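You operate a simulated robot arm through the tools that you are given. There is no shell and no other tool.

The job below is to be done with a simulated robot arm. You get a single attempt, and the scene is never put back.

JOB
Raise the blind, open the window and run the wall fan on LOW.
Fine: blind at UP, window at OPEN, its catch left at FREE.

Only the result counts: the job must be done as asked and must still hold three seconds after the hand-in. Knocking over, shifting, dropping, spilling or breaking anything else fails it.

ROBOT AND FRAMES
A 7-joint arm with a fingered hand, fixed in place. Base frame: the origin is on the floor under the middle of its stand, x ahead of it, y to its left, z up. Lengths are in m, angles in degrees, forces in N, time in s.
It reaches about 1.333 m from its shoulder. Its first joint turns from -69.0 to 172.0 degrees. Payload 5 kg.
Tool frame: the origin (TCP) lies between the finger pads and is the grasp point; the fingertips stand 0.032 m ahead of it; z points along the fingers, y is the line along which they close. The gripper opens to 0.16 m; its body begins 0.089 m behind the TCP. The gripper is a hand of 3 fingers: y runs from the thumb to the fingers, the wrist lies at [0, 0, -0.252] in the tool frame, and closing takes about 1.5 s.
Orientation is that of the tool frame in the base frame, as a unit quaternion [w, x, y, z]. With the fingers straight down and closing along the base's y, the tool's x points along the base's -x, its y along +y and its z along -z.

CONTROLS
- The arm moves only by the tool play_rows. Its argument "steps" is a list that holds one entry, the list of rows, each a list of 6 numbers: the shift along the tool's x, y, z in m, then the turn, a rotation vector about the tool's x, y, z in degrees. In form: [[[x, y, z, rx, ry, rz], ...]]. A call has 1 to 20 rows; each row shifts and turns the commanded pose from where the row before left it, along the tool's axes as they then stand. "hand" is the closure in counts, from 0 (fully open) to 255 (shut), set as the call begins (left out, the last holds). Each row takes 0.2 s and may step no farther than 0.05 m and 8.6 degrees from the row before; otherwise, or with a gripper value out of range, the whole call is refused. A pose out of reach is approached as far as the arm can. The call stops where the force on the tool passes 50 N (or 10 N more than at its start, if that is more) or the arm is blocked; 0.2 s more then pass. The fingers move at their own pace (about 0.108 m/s each) and stop on an object; they squeeze with about 23 N. The grip force told is the motor's: it shows also when the fingers shut on nothing. Time passes only in rows, and 0.2 s behind the last, so rows that do not move let the fingers close. The reply holds the time, the measured pose of the TCP, the force on the tool along the base axes, the opening and the grip force, in the units named above and with some noise, with the torque about the TCP (base axes, N m) and any sound that the robot's microphone picked up, and new pictures: "views" is both (left out), scene, wrist or none.
- Cameras (640 x 400 px; columns grow to the right, rows downward): "scene" is fixed at [0.2134, 0.6464, 1.6067]; the picture's right is [-0.90, -0.43, 0.00], its down [-0.06, 0.13, -0.99] and it looks along [0.42, -0.89, -0.15] (base axes); focal length 312 px, centre (320, 200). "wrist" rides on the gripper at [0.065, -0.004, -0.116] in the tool frame; the picture's right is [0.06, 1.00, 0.00], its down [-0.87, 0.05, -0.49] and it looks along [-0.49, 0.03, 0.87] (tool axes); focal length 261 px, centre (320, 200). There is no depth. A picture from a camera that has moved, and an enlarged one, comes with that camera's place and axes in the base frame and with its lens. The place of the scene camera against the robot may be out by one fixed shift of up to 0.012 m in any direction.
- lift_body(by): slides the trunk up (or, below 0, down) by that many m; the arm rides with it, the base frame stays. It gives what a move gives, with no picture.
- curl_fingers(finger1, finger2, thumb_bend): sets how far each is bent, from 0 (flat) to 1 (curled in); at 0.3 the hand is open as for a grip, at 0.7 the pads meet at the TCP. One left out holds its place. A second passes; each finger stops where it meets its share of the squeeze, and holds until it gets a number again. A gripper value or a shape takes the hand back. It gives what a move gives, with no picture; readings hold the bend of each and the force on the fingers (four entries, about 0 where the hand has none), thumb and palm.
- set_grasp(shape): the hand has 3 fingers and takes this shape, open, in about a second: jaw (thumb against the fingers, like two jaws); tri (thumb and two fingers); tip (a fingertip pinch); poke (one finger out to press); point (the index stretched); flat (the hand flat); cup (the hand cupped); fist (a fist). The gripper value then closes the fingers along that shape, each until it touches; the sizes above hold for jaw. It gives what a move gives, with no picture.
- enlarge(camera, box): a new picture of the part [left, top, right, bottom] of that camera's present view, enlarged. The clock stands still meanwhile.
- finish_job(): hands the job in; it is judged then, once.

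Nothing tells you positions but the pictures and the camera data. Unless the task says otherwise, let go and move clear before handing in.

The tools are called after "Request:" by a JSON object that holds its "fn" and its "kwargs". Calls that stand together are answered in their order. play_rows: Moves the arm, as the interface text tells. Its arguments: {"type":"object","properties":{"steps":{"type":"array"},"hand":{"type":"number"},"views":{"type":"string","enum":["both","scene","wrist","none"]}},"required":["steps"]} The other tools are called the same way: lift_body (by) moves the trunk up or down; set_grasp (shape) gives the hand a shape; curl_fingers (finger1, finger2, thumb_bend) moves the fingers one by one; enlarge (camera, box) takes an enlarged picture of a part of a camera's view; finish_job () hands the job in.

At the start:

```text
time: 0.0
ee_pos: [0.5723, -0.1327, 1.6014]
ee_rot: [0.0, -0.001, 1.0, 0.0]
force: [0.2, 0.7, -0.4]
torque: [0.0, 0.01, -0.01]
grip_width: 0.1598
grip_force: 0.1
shape: jaw
bend: [0.3, 0.3, 0.3]
finger forces: [0.1, 0.0, 0.0, 0.0, 0.0, 0.0]
trunk travel left (down, up): [-0.8, 0.14]
```

scene: 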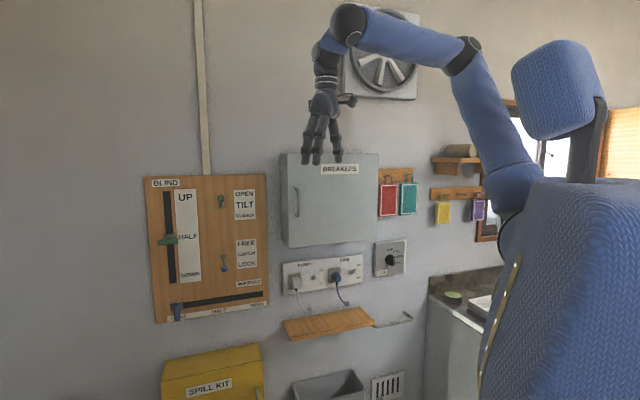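
wrist: 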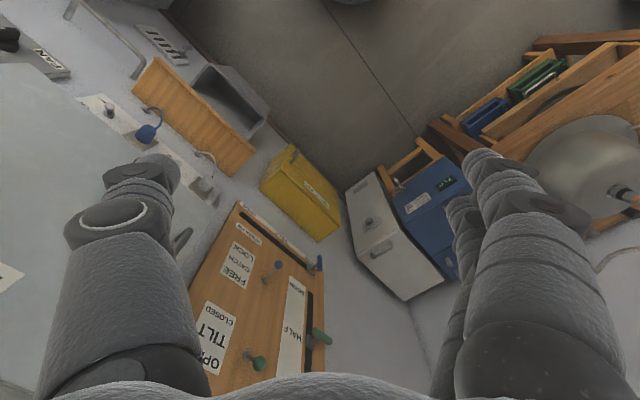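

I see a wooden control board on the wall (blind slider, tilt, catch, window slider), a breaker box, a socket strip with plugs, and a rotary switch beside it. I will enlarge the pictures of these parts before I move.

Request:
{"fn": "enlarge", "kwargs": {"camera": "scene", "box": [140, 165, 290, 330]}}

Request:
{"fn": "enlarge", "kwargs": {"camera": "scene", "box": [270, 220, 430, 340]}}

Request:
{"fn": "enlarge", "kwargs": {"camera": "scene", "box": [270, 130, 430, 250]}}

Request:
{"fn": "enlarge", "kwargs": {"camera": "wrist", "box": [180, 180, 380, 400]}}

```text
2.42 times, centred on (215, 248) of scene
camera zoom: at [0.2134, 0.6464, 1.6067], right [-0.9, -0.43, 0.0], down [-0.06, 0.13, -0.99], along [0.42, -0.89, -0.15], focal length 755 px, centre (574, 85)
```

zoom: 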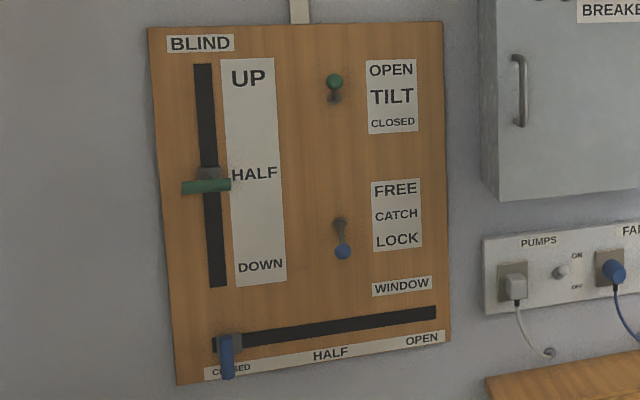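

```text
3.33 times, centred on (350, 280) of scene
camera zoom: at [0.2134, 0.6464, 1.6067], right [-0.9, -0.43, 0.0], down [-0.06, 0.13, -0.99], along [0.42, -0.89, -0.15], focal length 1038 px, centre (220, -67)
```

zoom: 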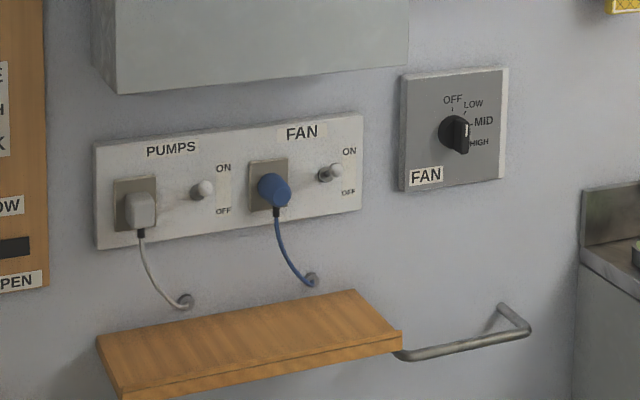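

```text
3.33 times, centred on (350, 190) of scene
camera zoom: at [0.2134, 0.6464, 1.6067], right [-0.9, -0.43, 0.0], down [-0.06, 0.13, -0.99], along [0.42, -0.89, -0.15], focal length 1038 px, centre (220, 233)
```

zoom: 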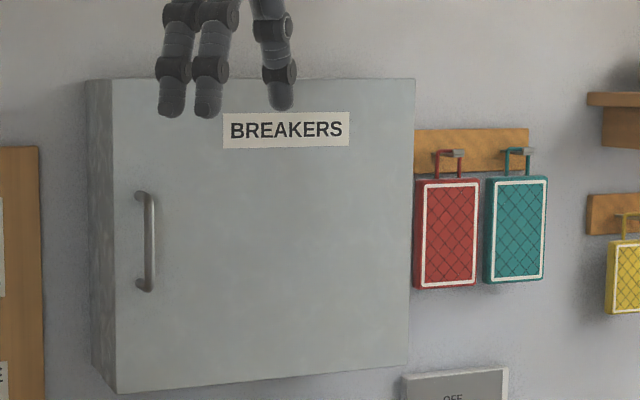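

```text
1.82 times, centred on (280, 290) of wrist
camera zoom: at [0.5062, -0.1377, 1.7175], right [-0.06, 1.0, 0.0], down [0.87, 0.05, 0.49], along [0.49, 0.03, -0.87], focal length 474 px, centre (393, 36)
```

zoom: 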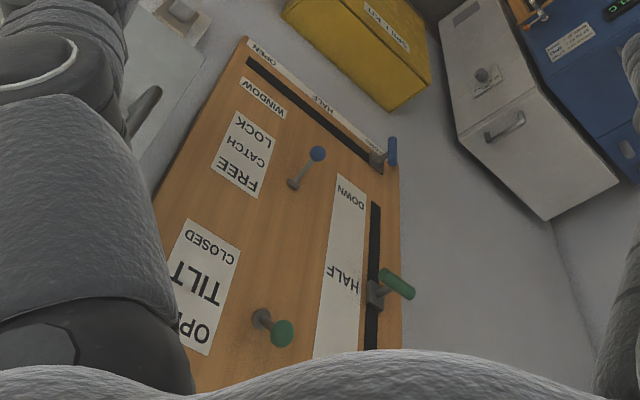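

The wall stands at about 45° to the base axes, with the board roughly 0.94 m from the robot along the wall normal. The lever balls and handles stand about 5 cm proud of it. I will enlarge the fan and dial first, then turn the hand to face the wall.

Request:
{"fn": "enlarge", "kwargs": {"camera": "scene", "box": [330, 0, 450, 110]}}

Request:
{"fn": "enlarge", "kwargs": {"camera": "scene", "box": [365, 235, 415, 285]}}

Request:
{"fn": "enlarge", "kwargs": {"camera": "scene", "box": [280, 245, 370, 305]}}

Request:
{"fn": "enlarge", "kwargs": {"camera": "scene", "box": [420, 60, 640, 340]}}

```text
3.64 times, centred on (390, 55) of scene
camera zoom: at [0.2134, 0.6464, 1.6067], right [-0.9, -0.43, 0.0], down [-0.06, 0.13, -0.99], along [0.42, -0.89, -0.15], focal length 1133 px, centre (66, 727)
```

zoom: 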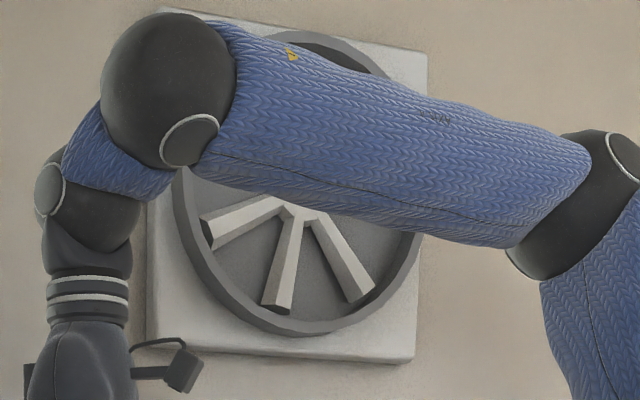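

```text
8.00 times, centred on (390, 260) of scene
camera zoom: at [0.2134, 0.6464, 1.6067], right [-0.9, -0.43, 0.0], down [-0.06, 0.13, -0.99], along [0.42, -0.89, -0.15], focal length 2492 px, centre (-240, -280)
```

zoom: 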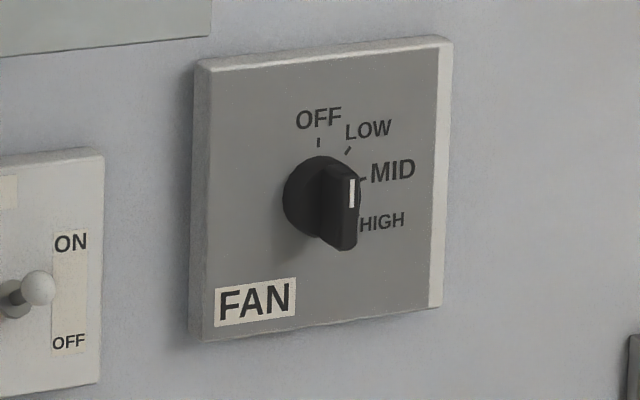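

```text
6.67 times, centred on (325, 275) of scene
camera zoom: at [0.2134, 0.6464, 1.6067], right [-0.9, -0.43, 0.0], down [-0.06, 0.13, -0.99], along [0.42, -0.89, -0.15], focal length 2076 px, centre (287, -300)
```

zoom: 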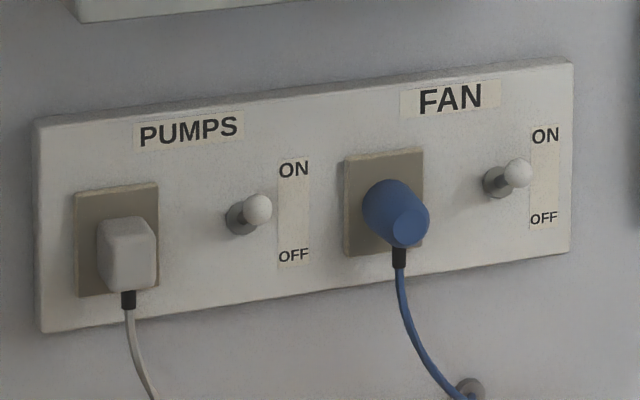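

```text
1.43 times, centred on (530, 200) of scene
camera zoom: at [0.2134, 0.6464, 1.6067], right [-0.9, -0.43, 0.0], down [-0.06, 0.13, -0.99], along [0.42, -0.89, -0.15], focal length 445 px, centre (20, 200)
```

zoom: 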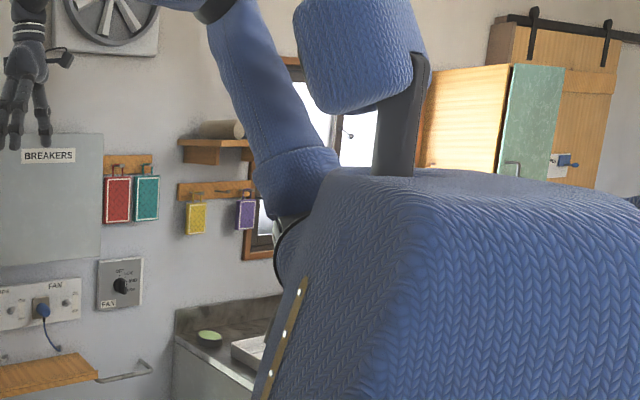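

The fan's socket switch looks ON and plugged in, and the dial looks to be at MID. I turn the hand to face the wall in front of the board, and I will compare the fan pictures afterwards to see if it spins.

Request:
{"fn": "play_rows", "kwargs": {"steps": [[[0, 0, 0, 0, 0, 7.5], [0, 0, 0, 0, 0, 7.5], [0, 0, 0, 0, 0, 7.5], [0, 0, 0, 0, 0, 7.5], [0, 0, 0, 0, 0, 7.5], [0, 0, 0, 0, 0, 7.5], [-0.0047, 0.0263, 0.0364, 0, -8.1818, 0], [0.0005, 0.0263, 0.0367, 0, -8.1818, 0], [0.0057, 0.0263, 0.0362, 0, -8.1818, 0], [0.0108, 0.0263, 0.0351, 0, -8.1818, 0], [0.0157, 0.0263, 0.0332, 0, -8.1818, 0], [0.0203, 0.0263, 0.0306, 0, -8.1818, 0], [0.0244, 0.0263, 0.0274, 0, -8.1818, 0], [0.0281, 0.0263, 0.0236, 0, -8.1818, 0], [0.0312, 0.0263, 0.0194, 0, -8.1818, 0], [0.0336, 0.0263, 0.0148, 0, -8.1818, 0], [0.0354, 0.0263, 0.0098, 0, -8.1818, 0]]], "views": "both"}}

```text
time: 3.8
ee_pos: [0.8319, -0.0779, 1.2892]
ee_rot: [0.567, 0.316, 0.728, -0.218]
force: [0.8, -0.2, 0.4]
torque: [-0.04, -0.01, 0.02]
grip_width: 0.1598
grip_force: 0.1
shape: jaw
bend: [0.3, 0.3, 0.3]
finger forces: [0.0, 0.0, 0.1, 0.0, 0.1, 0.1]
out of reach, approached as far as the arm can: row 15, 16, 17
trunk travel left (down, up): [-0.8, 0.14]
stopped in row 17: the arm was blocked; the commanded pose is now the measured one
camera wrist: at [0.7383, 0.0099, 1.2571], right [0.7, 0.72, -0.02], down [-0.16, 0.19, 0.97], along [0.7, -0.67, 0.25], focal length 261 px, centre (320, 200)
```

scene: 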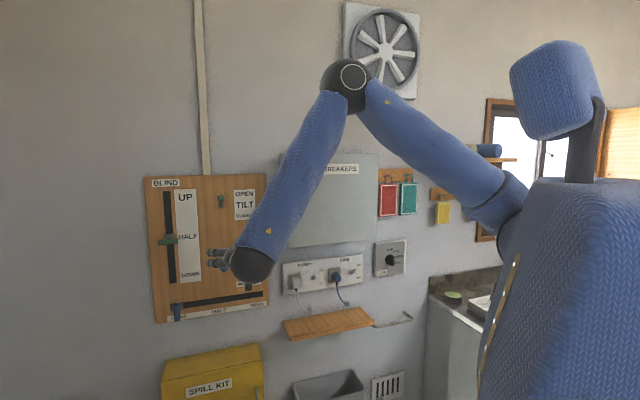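
wrist: 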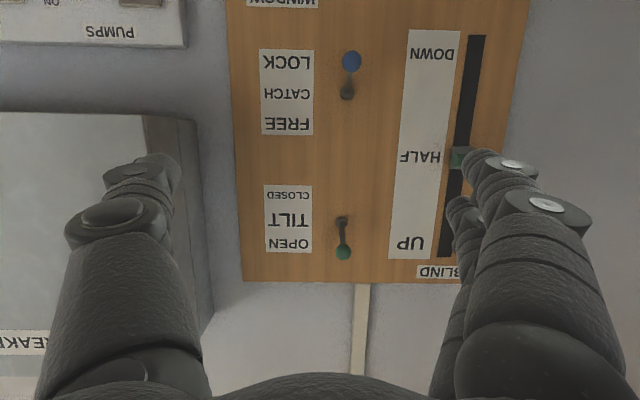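

The wrist hit a joint limit with the hand still pitched 15° down, because the trunk is high. Before I lower the trunk, I check the fan again and what stands below the hand.

Request:
{"fn": "enlarge", "kwargs": {"camera": "scene", "box": [330, 0, 450, 110]}}

Request:
{"fn": "enlarge", "kwargs": {"camera": "scene", "box": [140, 300, 420, 400]}}

Request:
{"fn": "enlarge", "kwargs": {"camera": "wrist", "box": [220, 0, 540, 290]}}

```text
3.64 times, centred on (390, 55) of scene
camera zoom: at [0.2134, 0.6464, 1.6067], right [-0.9, -0.43, 0.0], down [-0.06, 0.13, -0.99], along [0.42, -0.89, -0.15], focal length 1133 px, centre (66, 727)
```

zoom: 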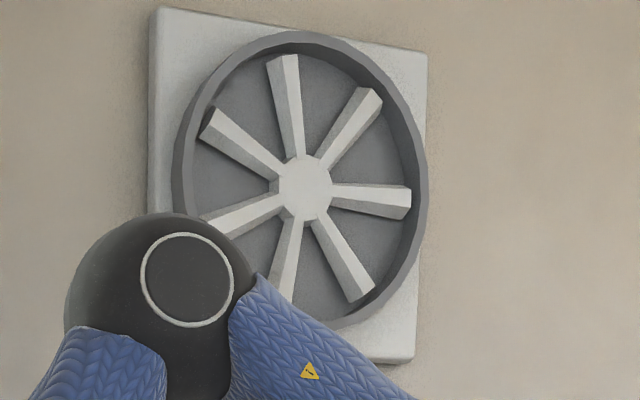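

```text
2.29 times, centred on (280, 350) of scene
camera zoom: at [0.2134, 0.6464, 1.6067], right [-0.9, -0.43, 0.0], down [-0.06, 0.13, -0.99], along [0.42, -0.89, -0.15], focal length 712 px, centre (411, -143)
```

zoom: 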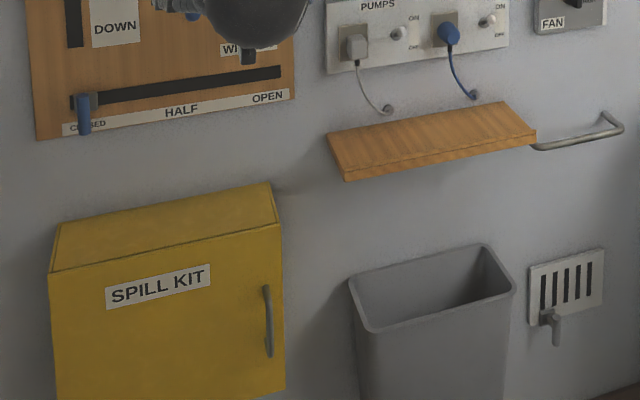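

```text
1.38 times, centred on (380, 145) of wrist
camera zoom: at [0.7383, 0.0099, 1.2571], right [0.7, 0.72, -0.02], down [-0.16, 0.19, 0.97], along [0.7, -0.67, 0.25], focal length 360 px, centre (237, 276)
```

zoom: 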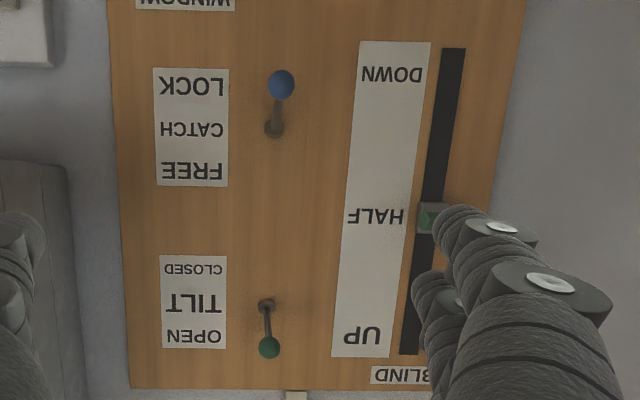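

The fan blades haven't moved between pictures, so the fan isn't running even though its dial reads MID, and I will probably have to look into its power later. There is clear space below the hand, so I lower the trunk now to get more wrist range.

Request:
{"fn": "lift_body", "kwargs": {"by": -0.35}}

```text
time: 7.2
ee_pos: [0.8299, -0.0775, 0.9432]
ee_rot: [0.569, 0.316, 0.727, -0.218]
force: [-0.3, 0.0, 0.2]
torque: [-0.01, -0.03, 0.01]
grip_width: 0.16
grip_force: 0.0
shape: jaw
bend: [0.3, 0.3, 0.3]
finger forces: [0.0, 0.0, 0.1, 0.1, 0.1, 0.0]
trunk travel left (down, up): [-0.45, 0.49]
```

The trunk is down 0.35 m. Next I level the hand to face the wall squarely and raise it to board height.

Request:
{"fn": "play_rows", "kwargs": {"steps": [[[0, 0, -0.02, 0.1, -7.53, -1.18], [-0.03, 0, -0.02, 0.1, -7.53, -1.18], [-0.045, 0, 0, 0, 0, 0], [-0.045, 0, 0, 0, 0, 0], [-0.045, 0, 0, 0, 0, 0], [-0.045, 0, 0, 0, 0, 0]]], "views": "both"}}

```text
time: 8.0
ee_pos: [0.7957, -0.0911, 0.918]
ee_rot: [0.539, 0.277, 0.753, -0.257]
force: [0.2, 0.0, -0.2]
torque: [-0.01, 0.01, 0.01]
grip_width: 0.1598
grip_force: 0.1
shape: jaw
bend: [0.3, 0.3, 0.3]
finger forces: [0.1, 0.0, 0.0, 0.1, 0.0, 0.0]
out of reach, approached as far as the arm can: row 1, 2
trunk travel left (down, up): [-0.45, 0.49]
stopped in row 3: the arm was blocked; the commanded pose is now the measured one
camera wrist: at [0.6985, -0.0071, 0.8909], right [0.68, 0.72, -0.15], down [-0.06, 0.25, 0.97], along [0.73, -0.65, 0.22], focal length 261 px, centre (320, 200)
```

scene: 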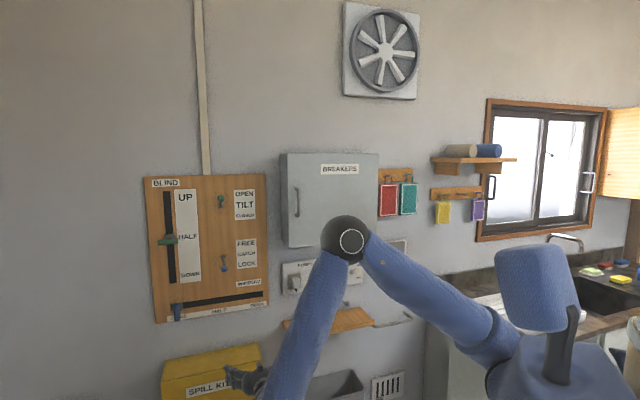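
wrist: 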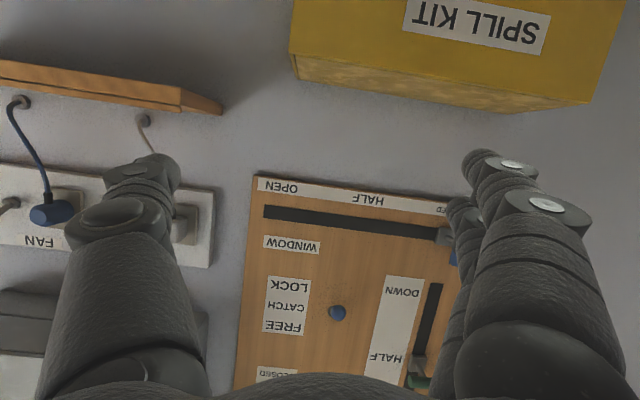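

The joint limit still holds until the forearm comes up. I raise the hand with its orientation unchanged, which should free the wrist.

Request:
{"fn": "play_rows", "kwargs": {"steps": [[[-0.0429, -0.004, -0.0129, 0, 0, 0], [-0.0429, -0.004, -0.0129, 0, 0, 0], [-0.0429, -0.004, -0.0129, 0, 0, 0], [-0.0429, -0.004, -0.0129, 0, 0, 0], [-0.0429, -0.004, -0.0129, 0, 0, 0], [-0.0429, -0.004, -0.0129, 0, 0, 0]]], "views": "none"}}

```text
time: 9.4
ee_pos: [0.7928, -0.0881, 1.1922]
ee_rot: [0.541, 0.275, 0.752, -0.257]
force: [0.9, -0.5, 0.2]
torque: [0.03, -0.02, -0.01]
grip_width: 0.1602
grip_force: 0.0
shape: jaw
bend: [0.3, 0.3, 0.3]
finger forces: [0.0, 0.1, 0.0, 0.0, 0.1, 0.1]
trunk travel left (down, up): [-0.45, 0.49]
```

The limit is cleared, with the hand at z = 1.19. I level it now.

Request:
{"fn": "play_rows", "kwargs": {"steps": [[[0, 0, -0.01, 0, -5.57, 1.72], [0, 0, -0.01, 0, -5.57, 1.72], [0, 0, -0.01, 0, -5.57, 1.72]]], "views": "both"}}

```text
time: 10.4
ee_pos: [0.7784, -0.1222, 1.2145]
ee_rot: [0.63, 0.325, 0.662, -0.244]
force: [-0.1, -0.7, 0.0]
torque: [0.03, 0.03, -0.05]
grip_width: 0.1598
grip_force: 0.2
shape: jaw
bend: [0.3, 0.3, 0.3]
finger forces: [0.0, 0.1, 0.0, 0.0, 0.0, 0.0]
trunk travel left (down, up): [-0.45, 0.49]
stopped in row 3: the arm was blocked; the commanded pose is now the measured one
camera wrist: at [0.6988, -0.0347, 1.1606], right [0.74, 0.67, 0.02], down [-0.3, 0.29, 0.91], along [0.61, -0.68, 0.41], focal length 261 px, centre (320, 200)
```

scene: 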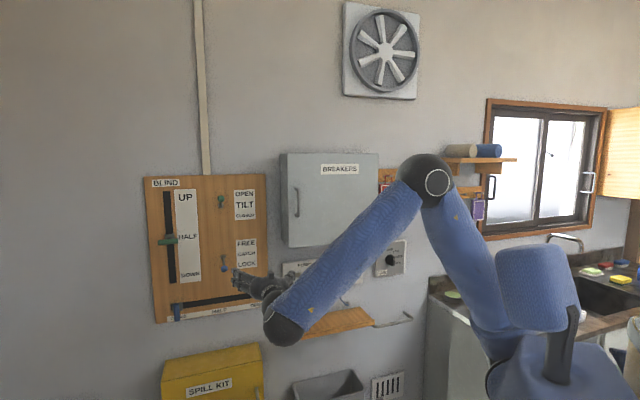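
wrist: 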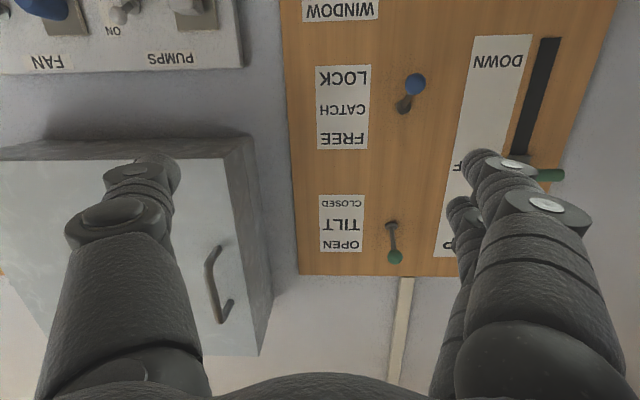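

The hand is nearly square to the wall now, about 5° off. I make a small correction slowly to see whether the arm still follows.

Request:
{"fn": "play_rows", "kwargs": {"steps": [[[0, 0, 0, -0.85, -1.65, -1.7], [0, 0, 0, -0.85, -1.65, -1.7], [0, 0, 0, -0.85, -1.65, -1.7], [0, 0, 0, 0, 0, 0]]], "views": "none"}}

```text
time: 11.4
ee_pos: [0.7789, -0.1328, 1.2202]
ee_rot: [0.646, 0.283, 0.658, -0.263]
force: [0.2, 0.6, 0.3]
torque: [0.02, -0.01, 0.02]
grip_width: 0.1599
grip_force: 0.0
shape: jaw
bend: [0.3, 0.3, 0.3]
finger forces: [0.0, 0.0, 0.0, 0.1, 0.0, 0.1]
out of reach, approached as far as the arm can: row 3
trunk travel left (down, up): [-0.45, 0.49]
```

The hand now faces the wall within about 2°, but the arm is tightly folded. I lower the trunk another 0.3 m so that the elbow has more room. The path down is clear, since the shelf and kit stick out only to about m = -0.83.

Request:
{"fn": "lift_body", "kwargs": {"by": -0.3}}

Request:
{"fn": "play_rows", "kwargs": {"steps": [[[-0.04, 0, 0, 0, 0, 0], [-0.04, 0, 0, 0, 0, 0], [-0.04, 0, 0, 0, 0, 0], [-0.04, 0, 0, 0, 0, 0], [-0.04, 0, 0, 0, 0, 0], [-0.04, 0, 0, 0, 0, 0]]], "views": "both"}}

```text
time: 14.4
ee_pos: [0.7791, -0.1327, 0.9183]
ee_rot: [0.646, 0.283, 0.659, -0.263]
force: [-0.8, 0.3, 0.9]
torque: [-0.02, -0.01, 0.0]
grip_width: 0.16
grip_force: 0.1
shape: jaw
bend: [0.3, 0.3, 0.3]
finger forces: [0.1, 0.0, 0.0, 0.0, 0.0, 0.0]
trunk travel left (down, up): [-0.15, 0.79]
```

```text
time: 15.8
ee_pos: [0.7786, -0.1175, 1.1566]
ee_rot: [0.652, 0.267, 0.656, -0.269]
force: [0.1, 0.1, 0.5]
torque: [-0.01, 0.03, 0.0]
grip_width: 0.1597
grip_force: 0.0
shape: jaw
bend: [0.3, 0.3, 0.3]
finger forces: [0.1, 0.1, 0.0, 0.1, 0.1, 0.0]
trunk travel left (down, up): [-0.15, 0.79]
camera wrist: at [0.6929, -0.0409, 1.0926], right [0.7, 0.71, -0.07], down [-0.31, 0.38, 0.87], along [0.64, -0.59, 0.49], focal length 261 px, centre (320, 200)
```

scene: 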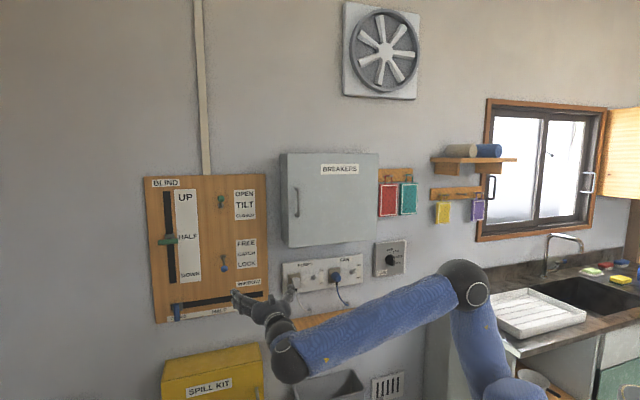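
wrist: 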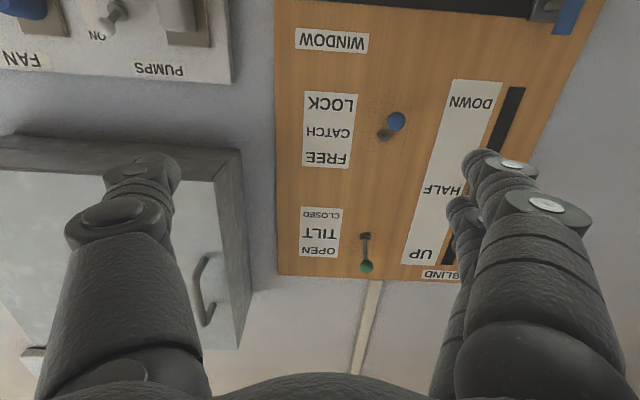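

The hand is square to the wall at z = 1.16, and the arm has room. I set the pointing shape to see where the stretched finger lies before I push the catch.

Request:
{"fn": "set_grasp", "kwargs": {"shape": "point"}}

Request:
{"fn": "play_rows", "kwargs": {"steps": [[[0, 0, 0, 0, 0, 0]]], "views": "both"}}

Request:
{"fn": "enlarge", "kwargs": {"camera": "scene", "box": [140, 220, 330, 340]}}

```text
time: 16.7
ee_pos: [0.7786, -0.1185, 1.1566]
ee_rot: [0.652, 0.268, 0.656, -0.269]
force: [-0.5, -0.9, -0.1]
torque: [0.0, -0.02, -0.02]
grip_width: 0.0001
grip_force: 0.0
shape: point
bend: [0.12, 0.82, 0.44]
finger forces: [0.0, 0.0, 0.0, 0.0, 0.0, 0.1]
trunk travel left (down, up): [-0.15, 0.79]
```

```text
time: 17.1
ee_pos: [0.7794, -0.118, 1.1569]
ee_rot: [0.652, 0.268, 0.656, -0.27]
force: [0.5, -0.5, 0.2]
torque: [-0.03, 0.02, -0.03]
grip_width: 0.0002
grip_force: 0.0
shape: point
bend: [0.12, 0.82, 0.44]
finger forces: [0.1, 0.0, 0.0, 0.1, 0.0, 0.0]
trunk travel left (down, up): [-0.15, 0.79]
camera wrist: at [0.6931, -0.0411, 1.0921], right [0.7, 0.71, -0.07], down [-0.31, 0.38, 0.87], along [0.64, -0.59, 0.49], focal length 261 px, centre (320, 200)
```

scene: 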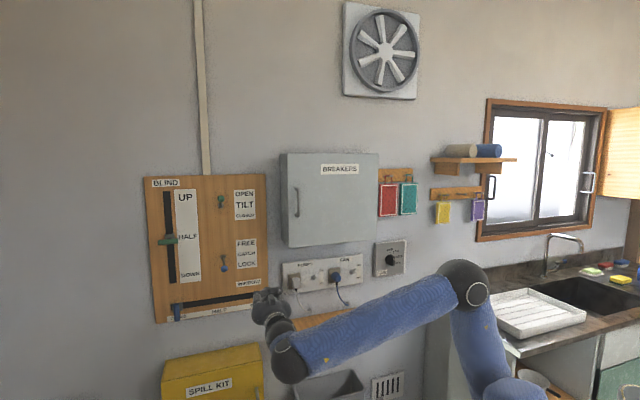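
wrist: 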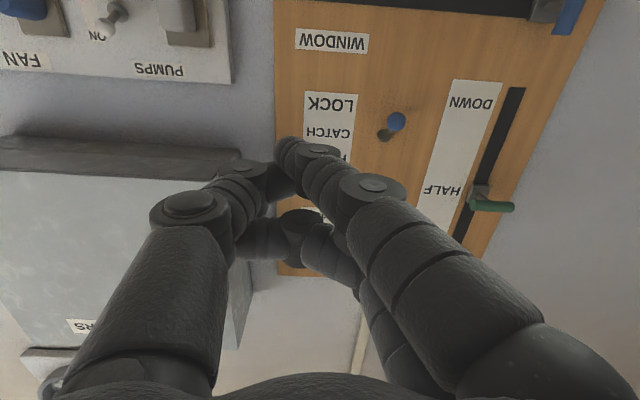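

```text
3.33 times, centred on (235, 280) of scene
camera zoom: at [0.2134, 0.6464, 1.6067], right [-0.9, -0.43, 0.0], down [-0.06, 0.13, -0.99], along [0.42, -0.89, -0.15], focal length 1038 px, centre (603, -67)
```

zoom: 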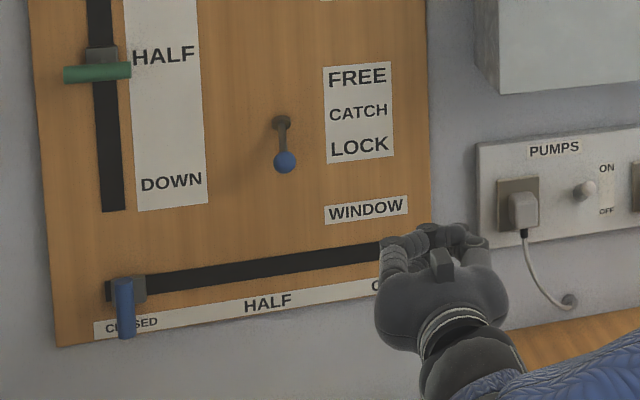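

The hand's shape isn't clear in this picture, so I enlarge the wrist view of the fingers.

Request:
{"fn": "enlarge", "kwargs": {"camera": "wrist", "box": [140, 110, 480, 340]}}

Request:
{"fn": "enlarge", "kwargs": {"camera": "scene", "box": [230, 270, 310, 340]}}

```text
1.74 times, centred on (310, 225) of wrist
camera zoom: at [0.6931, -0.0411, 1.0921], right [0.7, 0.71, -0.07], down [-0.31, 0.38, 0.87], along [0.64, -0.59, 0.49], focal length 453 px, centre (337, 156)
```

zoom: 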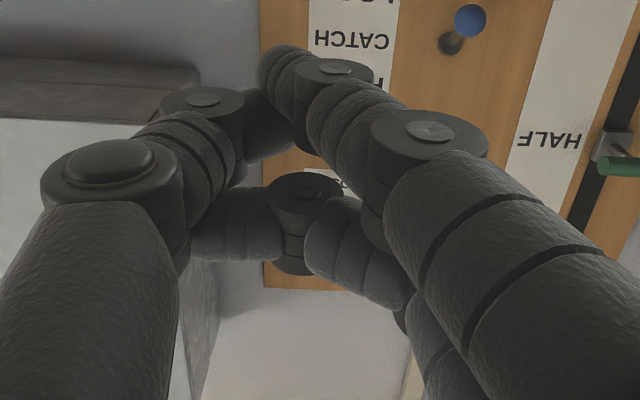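

```text
5.71 times, centred on (270, 305) of scene
camera zoom: at [0.2134, 0.6464, 1.6067], right [-0.9, -0.43, 0.0], down [-0.06, 0.13, -0.99], along [0.42, -0.89, -0.15], focal length 1780 px, centre (606, -400)
```

zoom: 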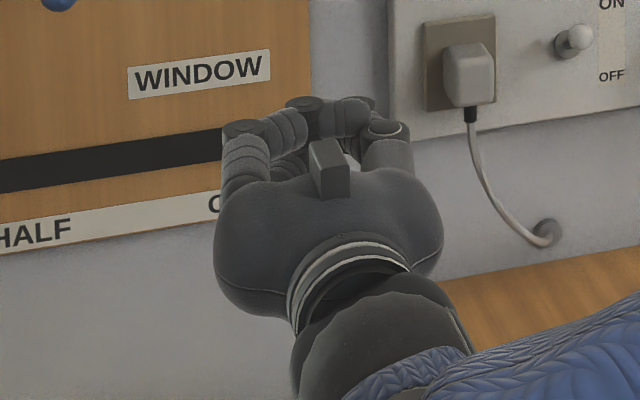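

The pointed finger curls across the hand's axis, so I will use the closed jaw as a pusher instead because its geometry is known. I close it, then move below the catch ball, which is at about q = -0.573, z = 1.165.

Request:
{"fn": "set_grasp", "kwargs": {"shape": "jaw"}}

Request:
{"fn": "play_rows", "kwargs": {"steps": [[[0.0283, 0.0312, 0, 0, 0, 0], [0.0283, 0.0312, 0, 0, 0, 0], [0.0283, 0.0312, 0, 0, 0, 0], [0, 0, 0.035, 0, 0, 0], [0, 0, 0.035, 0, 0, 0], [0, 0, 0.035, 0, 0, 0], [0, 0, 0.035, 0, 0, 0], [0, 0, 0, 0, 0, 0]]], "hand": 255, "views": "both"}}

Request:
{"fn": "enlarge", "kwargs": {"camera": "scene", "box": [140, 220, 330, 340]}}

```text
time: 18.0
ee_pos: [0.7795, -0.117, 1.1565]
ee_rot: [0.652, 0.268, 0.656, -0.269]
force: [0.1, -0.1, 0.1]
torque: [0.03, -0.03, 0.0]
grip_width: 0.16
grip_force: 0.1
shape: jaw
bend: [0.3, 0.3, 0.3]
finger forces: [0.0, 0.1, 0.1, 0.0, 0.1, 0.0]
trunk travel left (down, up): [-0.15, 0.79]
```

```text
time: 19.8
ee_pos: [0.9425, -0.1534, 1.0701]
ee_rot: [0.652, 0.268, 0.656, -0.269]
force: [0.7, -0.4, -0.4]
torque: [0.01, -0.03, -0.02]
grip_width: 0.0001
grip_force: 22.5
shape: jaw
bend: [0.65, 0.65, 0.67]
finger forces: [0.1, 0.0, 0.0, 0.0, 0.0, 0.0]
trunk travel left (down, up): [-0.15, 0.79]
camera wrist: at [0.8562, -0.0752, 1.0061], right [0.7, 0.71, -0.07], down [-0.31, 0.38, 0.87], along [0.64, -0.59, 0.49], focal length 261 px, centre (320, 200)
```

scene: 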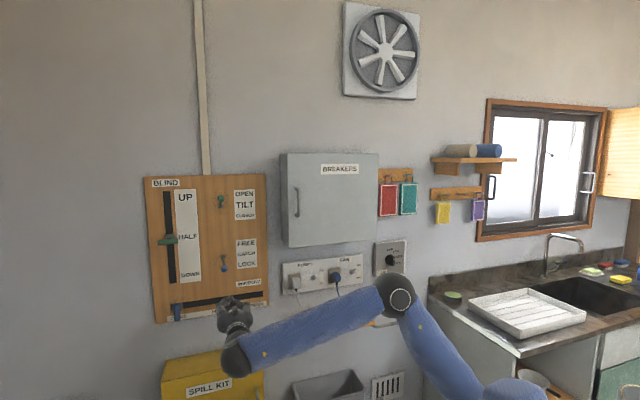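
wrist: 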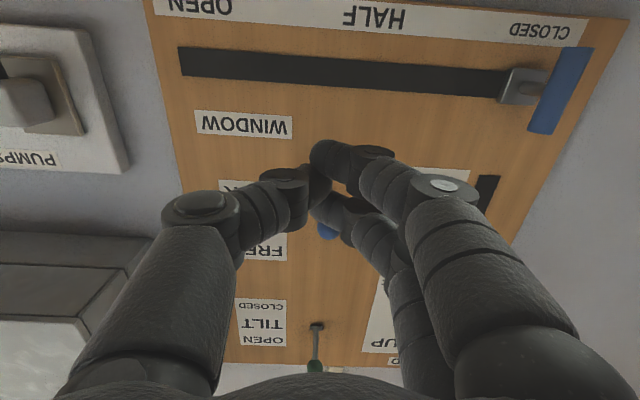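

```text
3.33 times, centred on (235, 280) of scene
camera zoom: at [0.2134, 0.6464, 1.6067], right [-0.9, -0.43, 0.0], down [-0.06, 0.13, -0.99], along [0.42, -0.89, -0.15], focal length 1038 px, centre (603, -67)
```

zoom: 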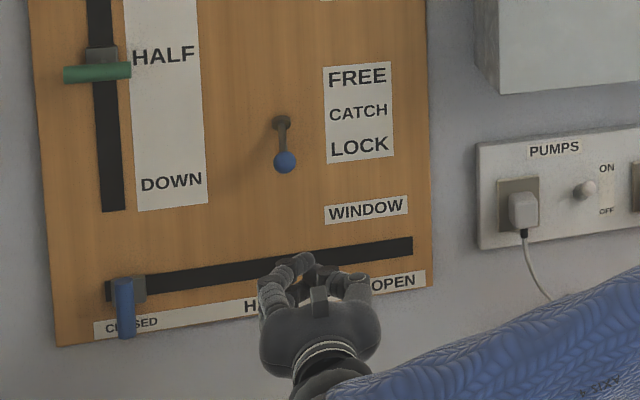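

The closed fingers sit below and in front of the catch ball, with the TCP at q = -0.558 and z = 1.070. I move forward until the tips reach under the ball.

Request:
{"fn": "play_rows", "kwargs": {"steps": [[[0, 0, 0.03, 0, 0, 0], [0, 0, 0.03, 0, 0, 0], [0, 0, 0.025, 0, 0, 0]]], "views": "both"}}

Request:
{"fn": "enlarge", "kwargs": {"camera": "scene", "box": [180, 220, 290, 320]}}

Request:
{"fn": "enlarge", "kwargs": {"camera": "wrist", "box": [220, 100, 460, 300]}}

```text
time: 20.6
ee_pos: [1.0032, -0.211, 1.0708]
ee_rot: [0.652, 0.268, 0.656, -0.269]
force: [0.0, 0.1, -0.8]
torque: [0.01, -0.06, 0.02]
grip_width: 0.0
grip_force: 23.0
shape: jaw
bend: [0.65, 0.65, 0.67]
finger forces: [0.0, 0.0, 0.0, 0.0, 0.0, 0.0]
trunk travel left (down, up): [-0.15, 0.79]
camera wrist: at [0.9169, -0.1335, 1.0059], right [0.7, 0.71, -0.07], down [-0.31, 0.38, 0.87], along [0.64, -0.59, 0.49], focal length 261 px, centre (320, 200)
```

scene: 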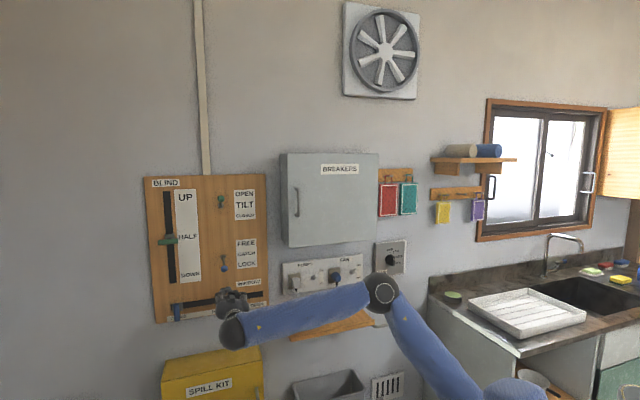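
wrist: 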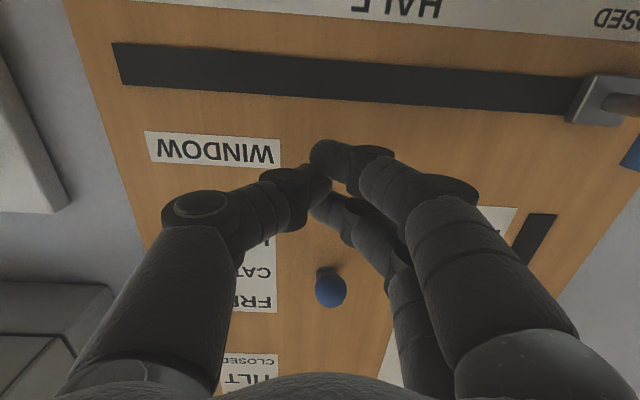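

```text
4.00 times, centred on (235, 270) of scene
camera zoom: at [0.2134, 0.6464, 1.6067], right [-0.9, -0.43, 0.0], down [-0.06, 0.13, -0.99], along [0.42, -0.89, -0.15], focal length 1246 px, centre (660, -80)
```

zoom: 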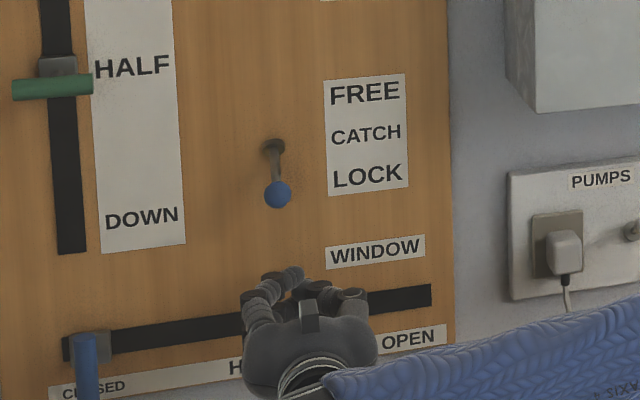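

```text
2.00 times, centred on (340, 200) of wrist
camera zoom: at [0.9169, -0.1335, 1.0059], right [0.7, 0.71, -0.07], down [-0.31, 0.38, 0.87], along [0.64, -0.59, 0.49], focal length 521 px, centre (280, 200)
```

zoom: 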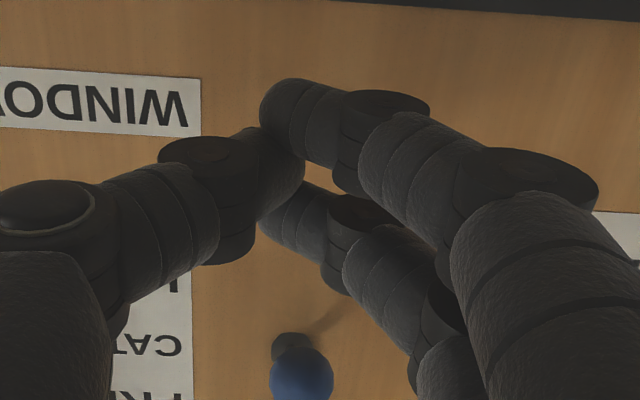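

The ball lies at tool (-0.098, 0.014, 0.031), which matches my estimate. I shift slightly to line up with it, go a little deeper, and push up.

Request:
{"fn": "play_rows", "kwargs": {"steps": [[[0, 0.009, 0.013, 0, 0, 0], [-0.02, 0, 0, 0, 0, 0], [-0.02, 0, 0, 0, 0, 0], [-0.015, 0, 0, 0, 0, 0], [-0.015, 0, 0, 0, 0, 0], [-0.015, 0, 0, 0, 0, 0], [-0.015, 0, 0, 0, 0, 0]]], "views": "both"}}

Request:
{"fn": "enlarge", "kwargs": {"camera": "scene", "box": [180, 220, 290, 320]}}

```text
time: 22.2
ee_pos: [1.0216, -0.2143, 1.17]
ee_rot: [0.652, 0.268, 0.657, -0.269]
force: [-0.7, 0.2, -0.2]
torque: [0.03, -0.03, -0.01]
grip_width: 0.0
grip_force: 23.2
shape: jaw
bend: [0.65, 0.65, 0.67]
finger forces: [0.1, 0.0, 0.0, 0.1, 0.0, 0.1]
trunk travel left (down, up): [-0.15, 0.79]
camera wrist: at [0.9347, -0.1372, 1.1055], right [0.7, 0.71, -0.07], down [-0.31, 0.38, 0.87], along [0.64, -0.59, 0.49], focal length 261 px, centre (320, 200)
```

scene: 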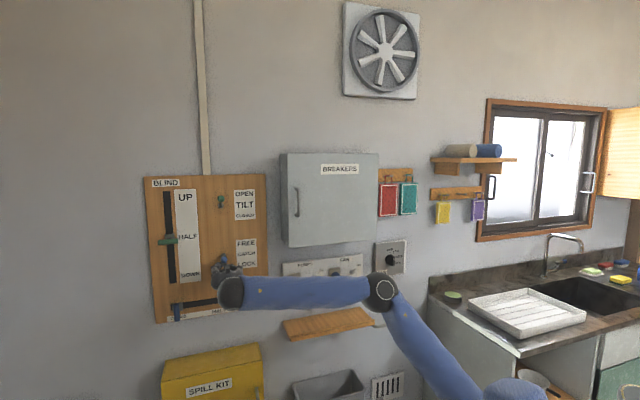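
wrist: 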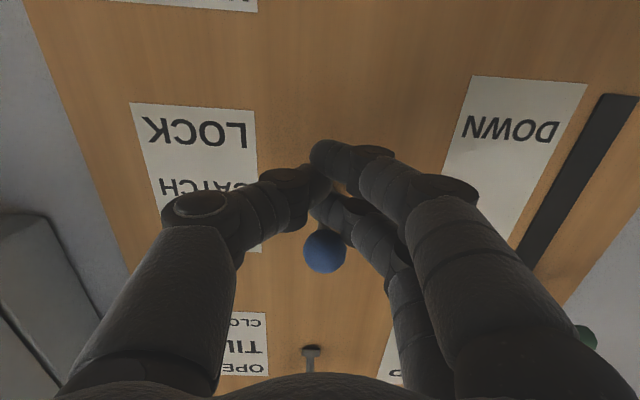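

```text
4.00 times, centred on (235, 270) of scene
camera zoom: at [0.2134, 0.6464, 1.6067], right [-0.9, -0.43, 0.0], down [-0.06, 0.13, -0.99], along [0.42, -0.89, -0.15], focal length 1246 px, centre (660, -80)
```

zoom: 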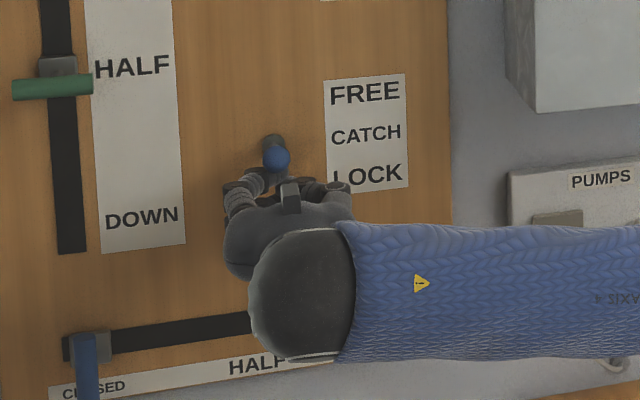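

The lever is moving, with its ball now about level. I keep pushing up to tip it over to FREE.

Request:
{"fn": "play_rows", "kwargs": {"steps": [[[-0.012, 0, 0, 0, 0, 0], [-0.012, 0, 0, 0, 0, 0], [-0.012, 0, 0, 0, 0, 0], [0, 0, 0, 0, 0, 0]]], "views": "both"}}

Request:
{"fn": "enlarge", "kwargs": {"camera": "scene", "box": [180, 220, 290, 320]}}

```text
time: 23.2
ee_pos: [1.0223, -0.2148, 1.2006]
ee_rot: [0.651, 0.267, 0.657, -0.269]
force: [-4.3, 1.4, -22.9]
torque: [0.11, 0.26, -0.01]
grip_width: 0.0
grip_force: 23.1
shape: jaw
bend: [0.65, 0.66, 0.67]
finger forces: [0.0, 32.5, 0.0, 0.0, 0.1, 0.0]
trunk travel left (down, up): [-0.15, 0.79]
camera wrist: at [0.9358, -0.1371, 1.1372], right [0.7, 0.71, -0.07], down [-0.3, 0.38, 0.87], along [0.65, -0.59, 0.48], focal length 261 px, centre (320, 200)
```

scene: 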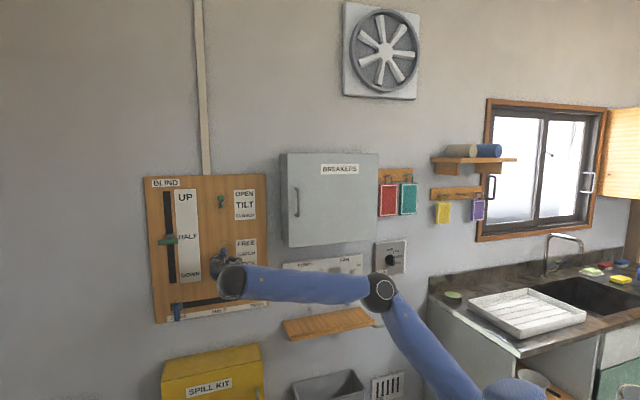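
wrist: 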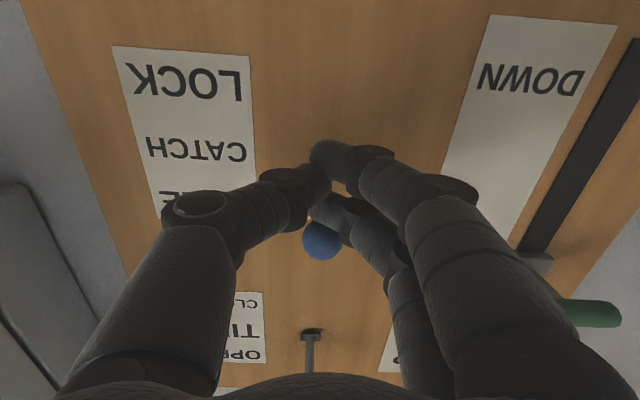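

```text
4.00 times, centred on (235, 270) of scene
camera zoom: at [0.2134, 0.6464, 1.6067], right [-0.9, -0.43, 0.0], down [-0.06, 0.13, -0.99], along [0.42, -0.89, -0.15], focal length 1246 px, centre (660, -80)
```

zoom: 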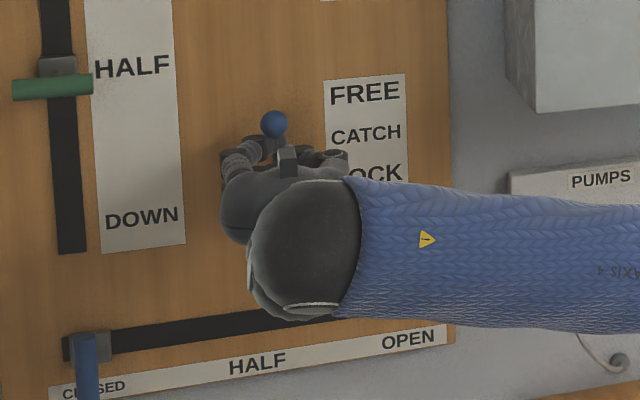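

The ball is up and the reaction force has risen to 23 N, so the lever is likely at its FREE stop. I back down and away to check.

Request:
{"fn": "play_rows", "kwargs": {"steps": [[[0.02, 0, 0, 0, 0, 0], [0.02, 0, 0, 0, 0, 0], [0.02, 0, -0.03, 0, 0, 0], [0.02, 0, -0.03, 0, 0, 0], [0, 0, -0.04, 0, 0, 0]]], "views": "both"}}

Request:
{"fn": "enlarge", "kwargs": {"camera": "scene", "box": [140, 165, 290, 330]}}

```text
time: 24.4
ee_pos: [0.9479, -0.1447, 1.1256]
ee_rot: [0.652, 0.269, 0.656, -0.27]
force: [0.3, -1.0, -0.1]
torque: [0.0, -0.01, 0.02]
grip_width: 0.0002
grip_force: 23.4
shape: jaw
bend: [0.65, 0.65, 0.67]
finger forces: [0.1, 0.0, 0.0, 0.1, 0.0, 0.0]
trunk travel left (down, up): [-0.15, 0.79]
camera wrist: at [0.8622, -0.0677, 1.0615], right [0.7, 0.71, -0.07], down [-0.31, 0.38, 0.87], along [0.64, -0.59, 0.49], focal length 261 px, centre (320, 200)
```

scene: 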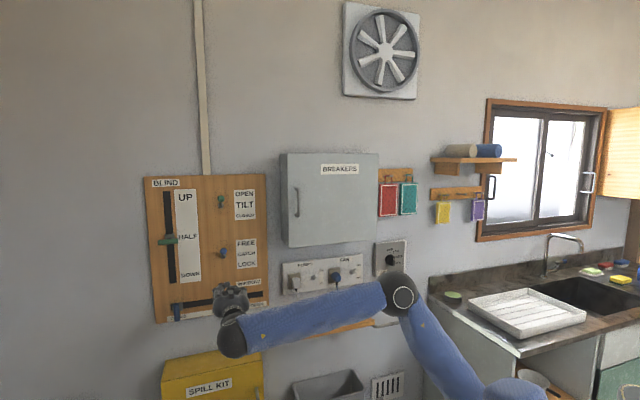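
wrist: 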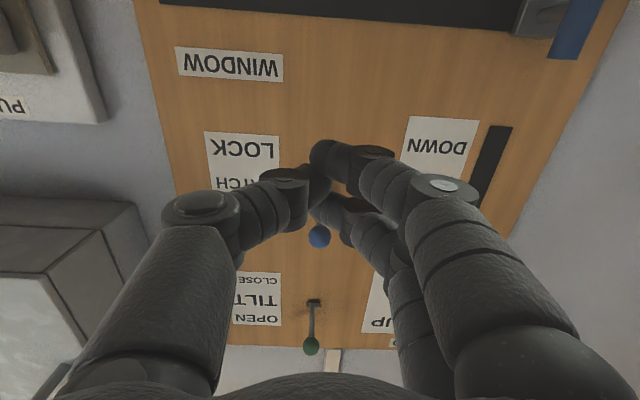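

```text
2.42 times, centred on (215, 248) of scene
camera zoom: at [0.2134, 0.6464, 1.6067], right [-0.9, -0.43, 0.0], down [-0.06, 0.13, -0.99], along [0.42, -0.89, -0.15], focal length 755 px, centre (574, 85)
```

zoom: 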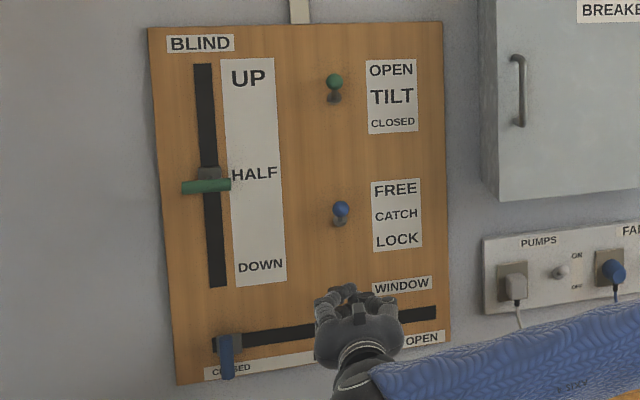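

The catch is now up at FREE, as its ball height matches my prediction for that position. Next I move the closed hand to the left of the blue window handle, at about q = -0.75 and z = 1.02.

Request:
{"fn": "play_rows", "kwargs": {"steps": [[[0.0173, 0.039, -0.003, 0, 0, 0], [0.0173, 0.039, -0.003, 0, 0, 0], [0.0173, 0.039, -0.003, 0, 0, 0], [0.0173, 0.039, -0.003, 0, 0, 0], [0.0173, 0.039, -0.003, 0, 0, 0], [0.0173, 0.039, -0.003, 0, 0, 0], [0, 0, 0, 0, 0, 0]]], "views": "both"}}

Request:
{"fn": "enlarge", "kwargs": {"camera": "wrist", "box": [120, 60, 480, 300]}}

Request:
{"fn": "enlarge", "kwargs": {"camera": "scene", "box": [140, 230, 280, 330]}}

```text
time: 26.0
ee_pos: [1.0989, 0.0346, 1.0204]
ee_rot: [0.652, 0.268, 0.657, -0.27]
force: [-0.8, 0.1, -0.4]
torque: [0.0, -0.08, -0.03]
grip_width: 0.0001
grip_force: 23.2
shape: jaw
bend: [0.65, 0.65, 0.67]
finger forces: [0.1, 0.1, 0.1, 0.0, 0.0, 0.0]
trunk travel left (down, up): [-0.15, 0.79]
camera wrist: at [1.0137, 0.1104, 0.9561], right [0.7, 0.71, -0.07], down [-0.31, 0.38, 0.87], along [0.64, -0.59, 0.49], focal length 261 px, centre (320, 200)
```

scene: 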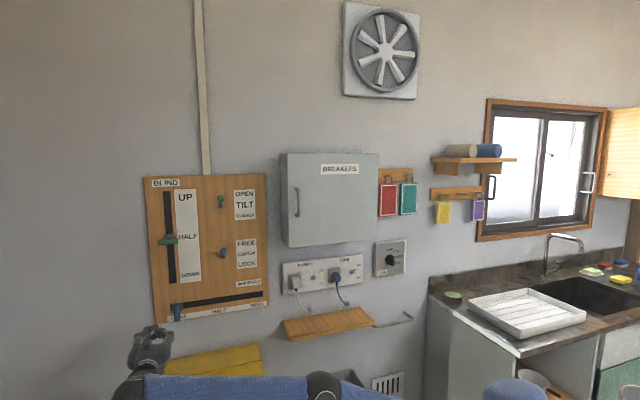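
wrist: 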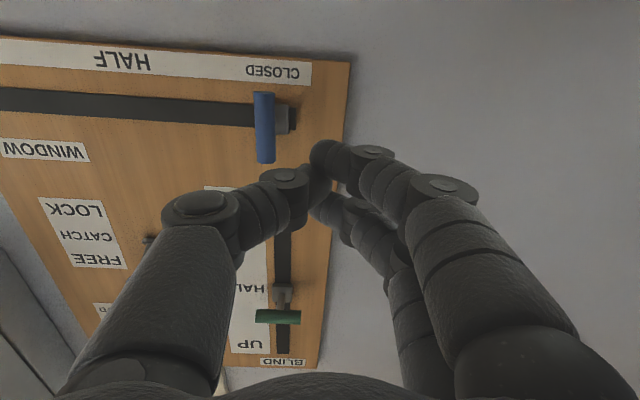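

```text
1.67 times, centred on (300, 180) of wrist
camera zoom: at [1.0137, 0.1104, 0.9561], right [0.7, 0.71, -0.07], down [-0.31, 0.38, 0.87], along [0.64, -0.59, 0.49], focal length 434 px, centre (353, 233)
```

zoom: 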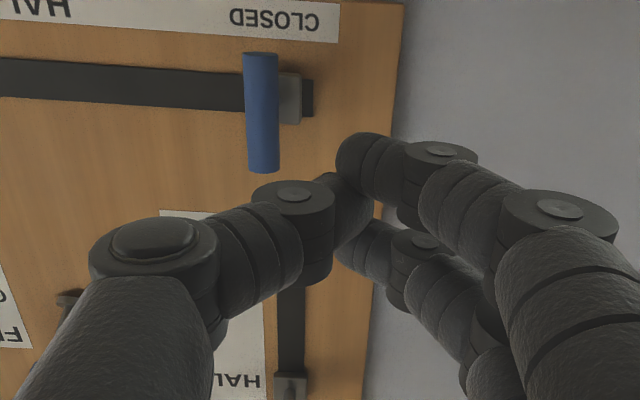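

```text
4.00 times, centred on (210, 280) of scene
camera zoom: at [0.2134, 0.6464, 1.6067], right [-0.9, -0.43, 0.0], down [-0.06, 0.13, -0.99], along [0.42, -0.89, -0.15], focal length 1246 px, centre (760, -120)
```

zoom: 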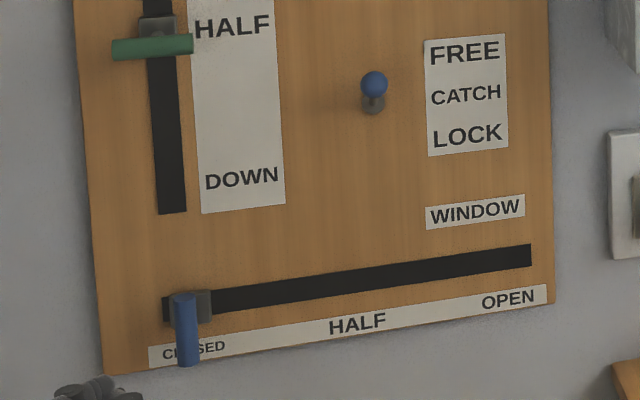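

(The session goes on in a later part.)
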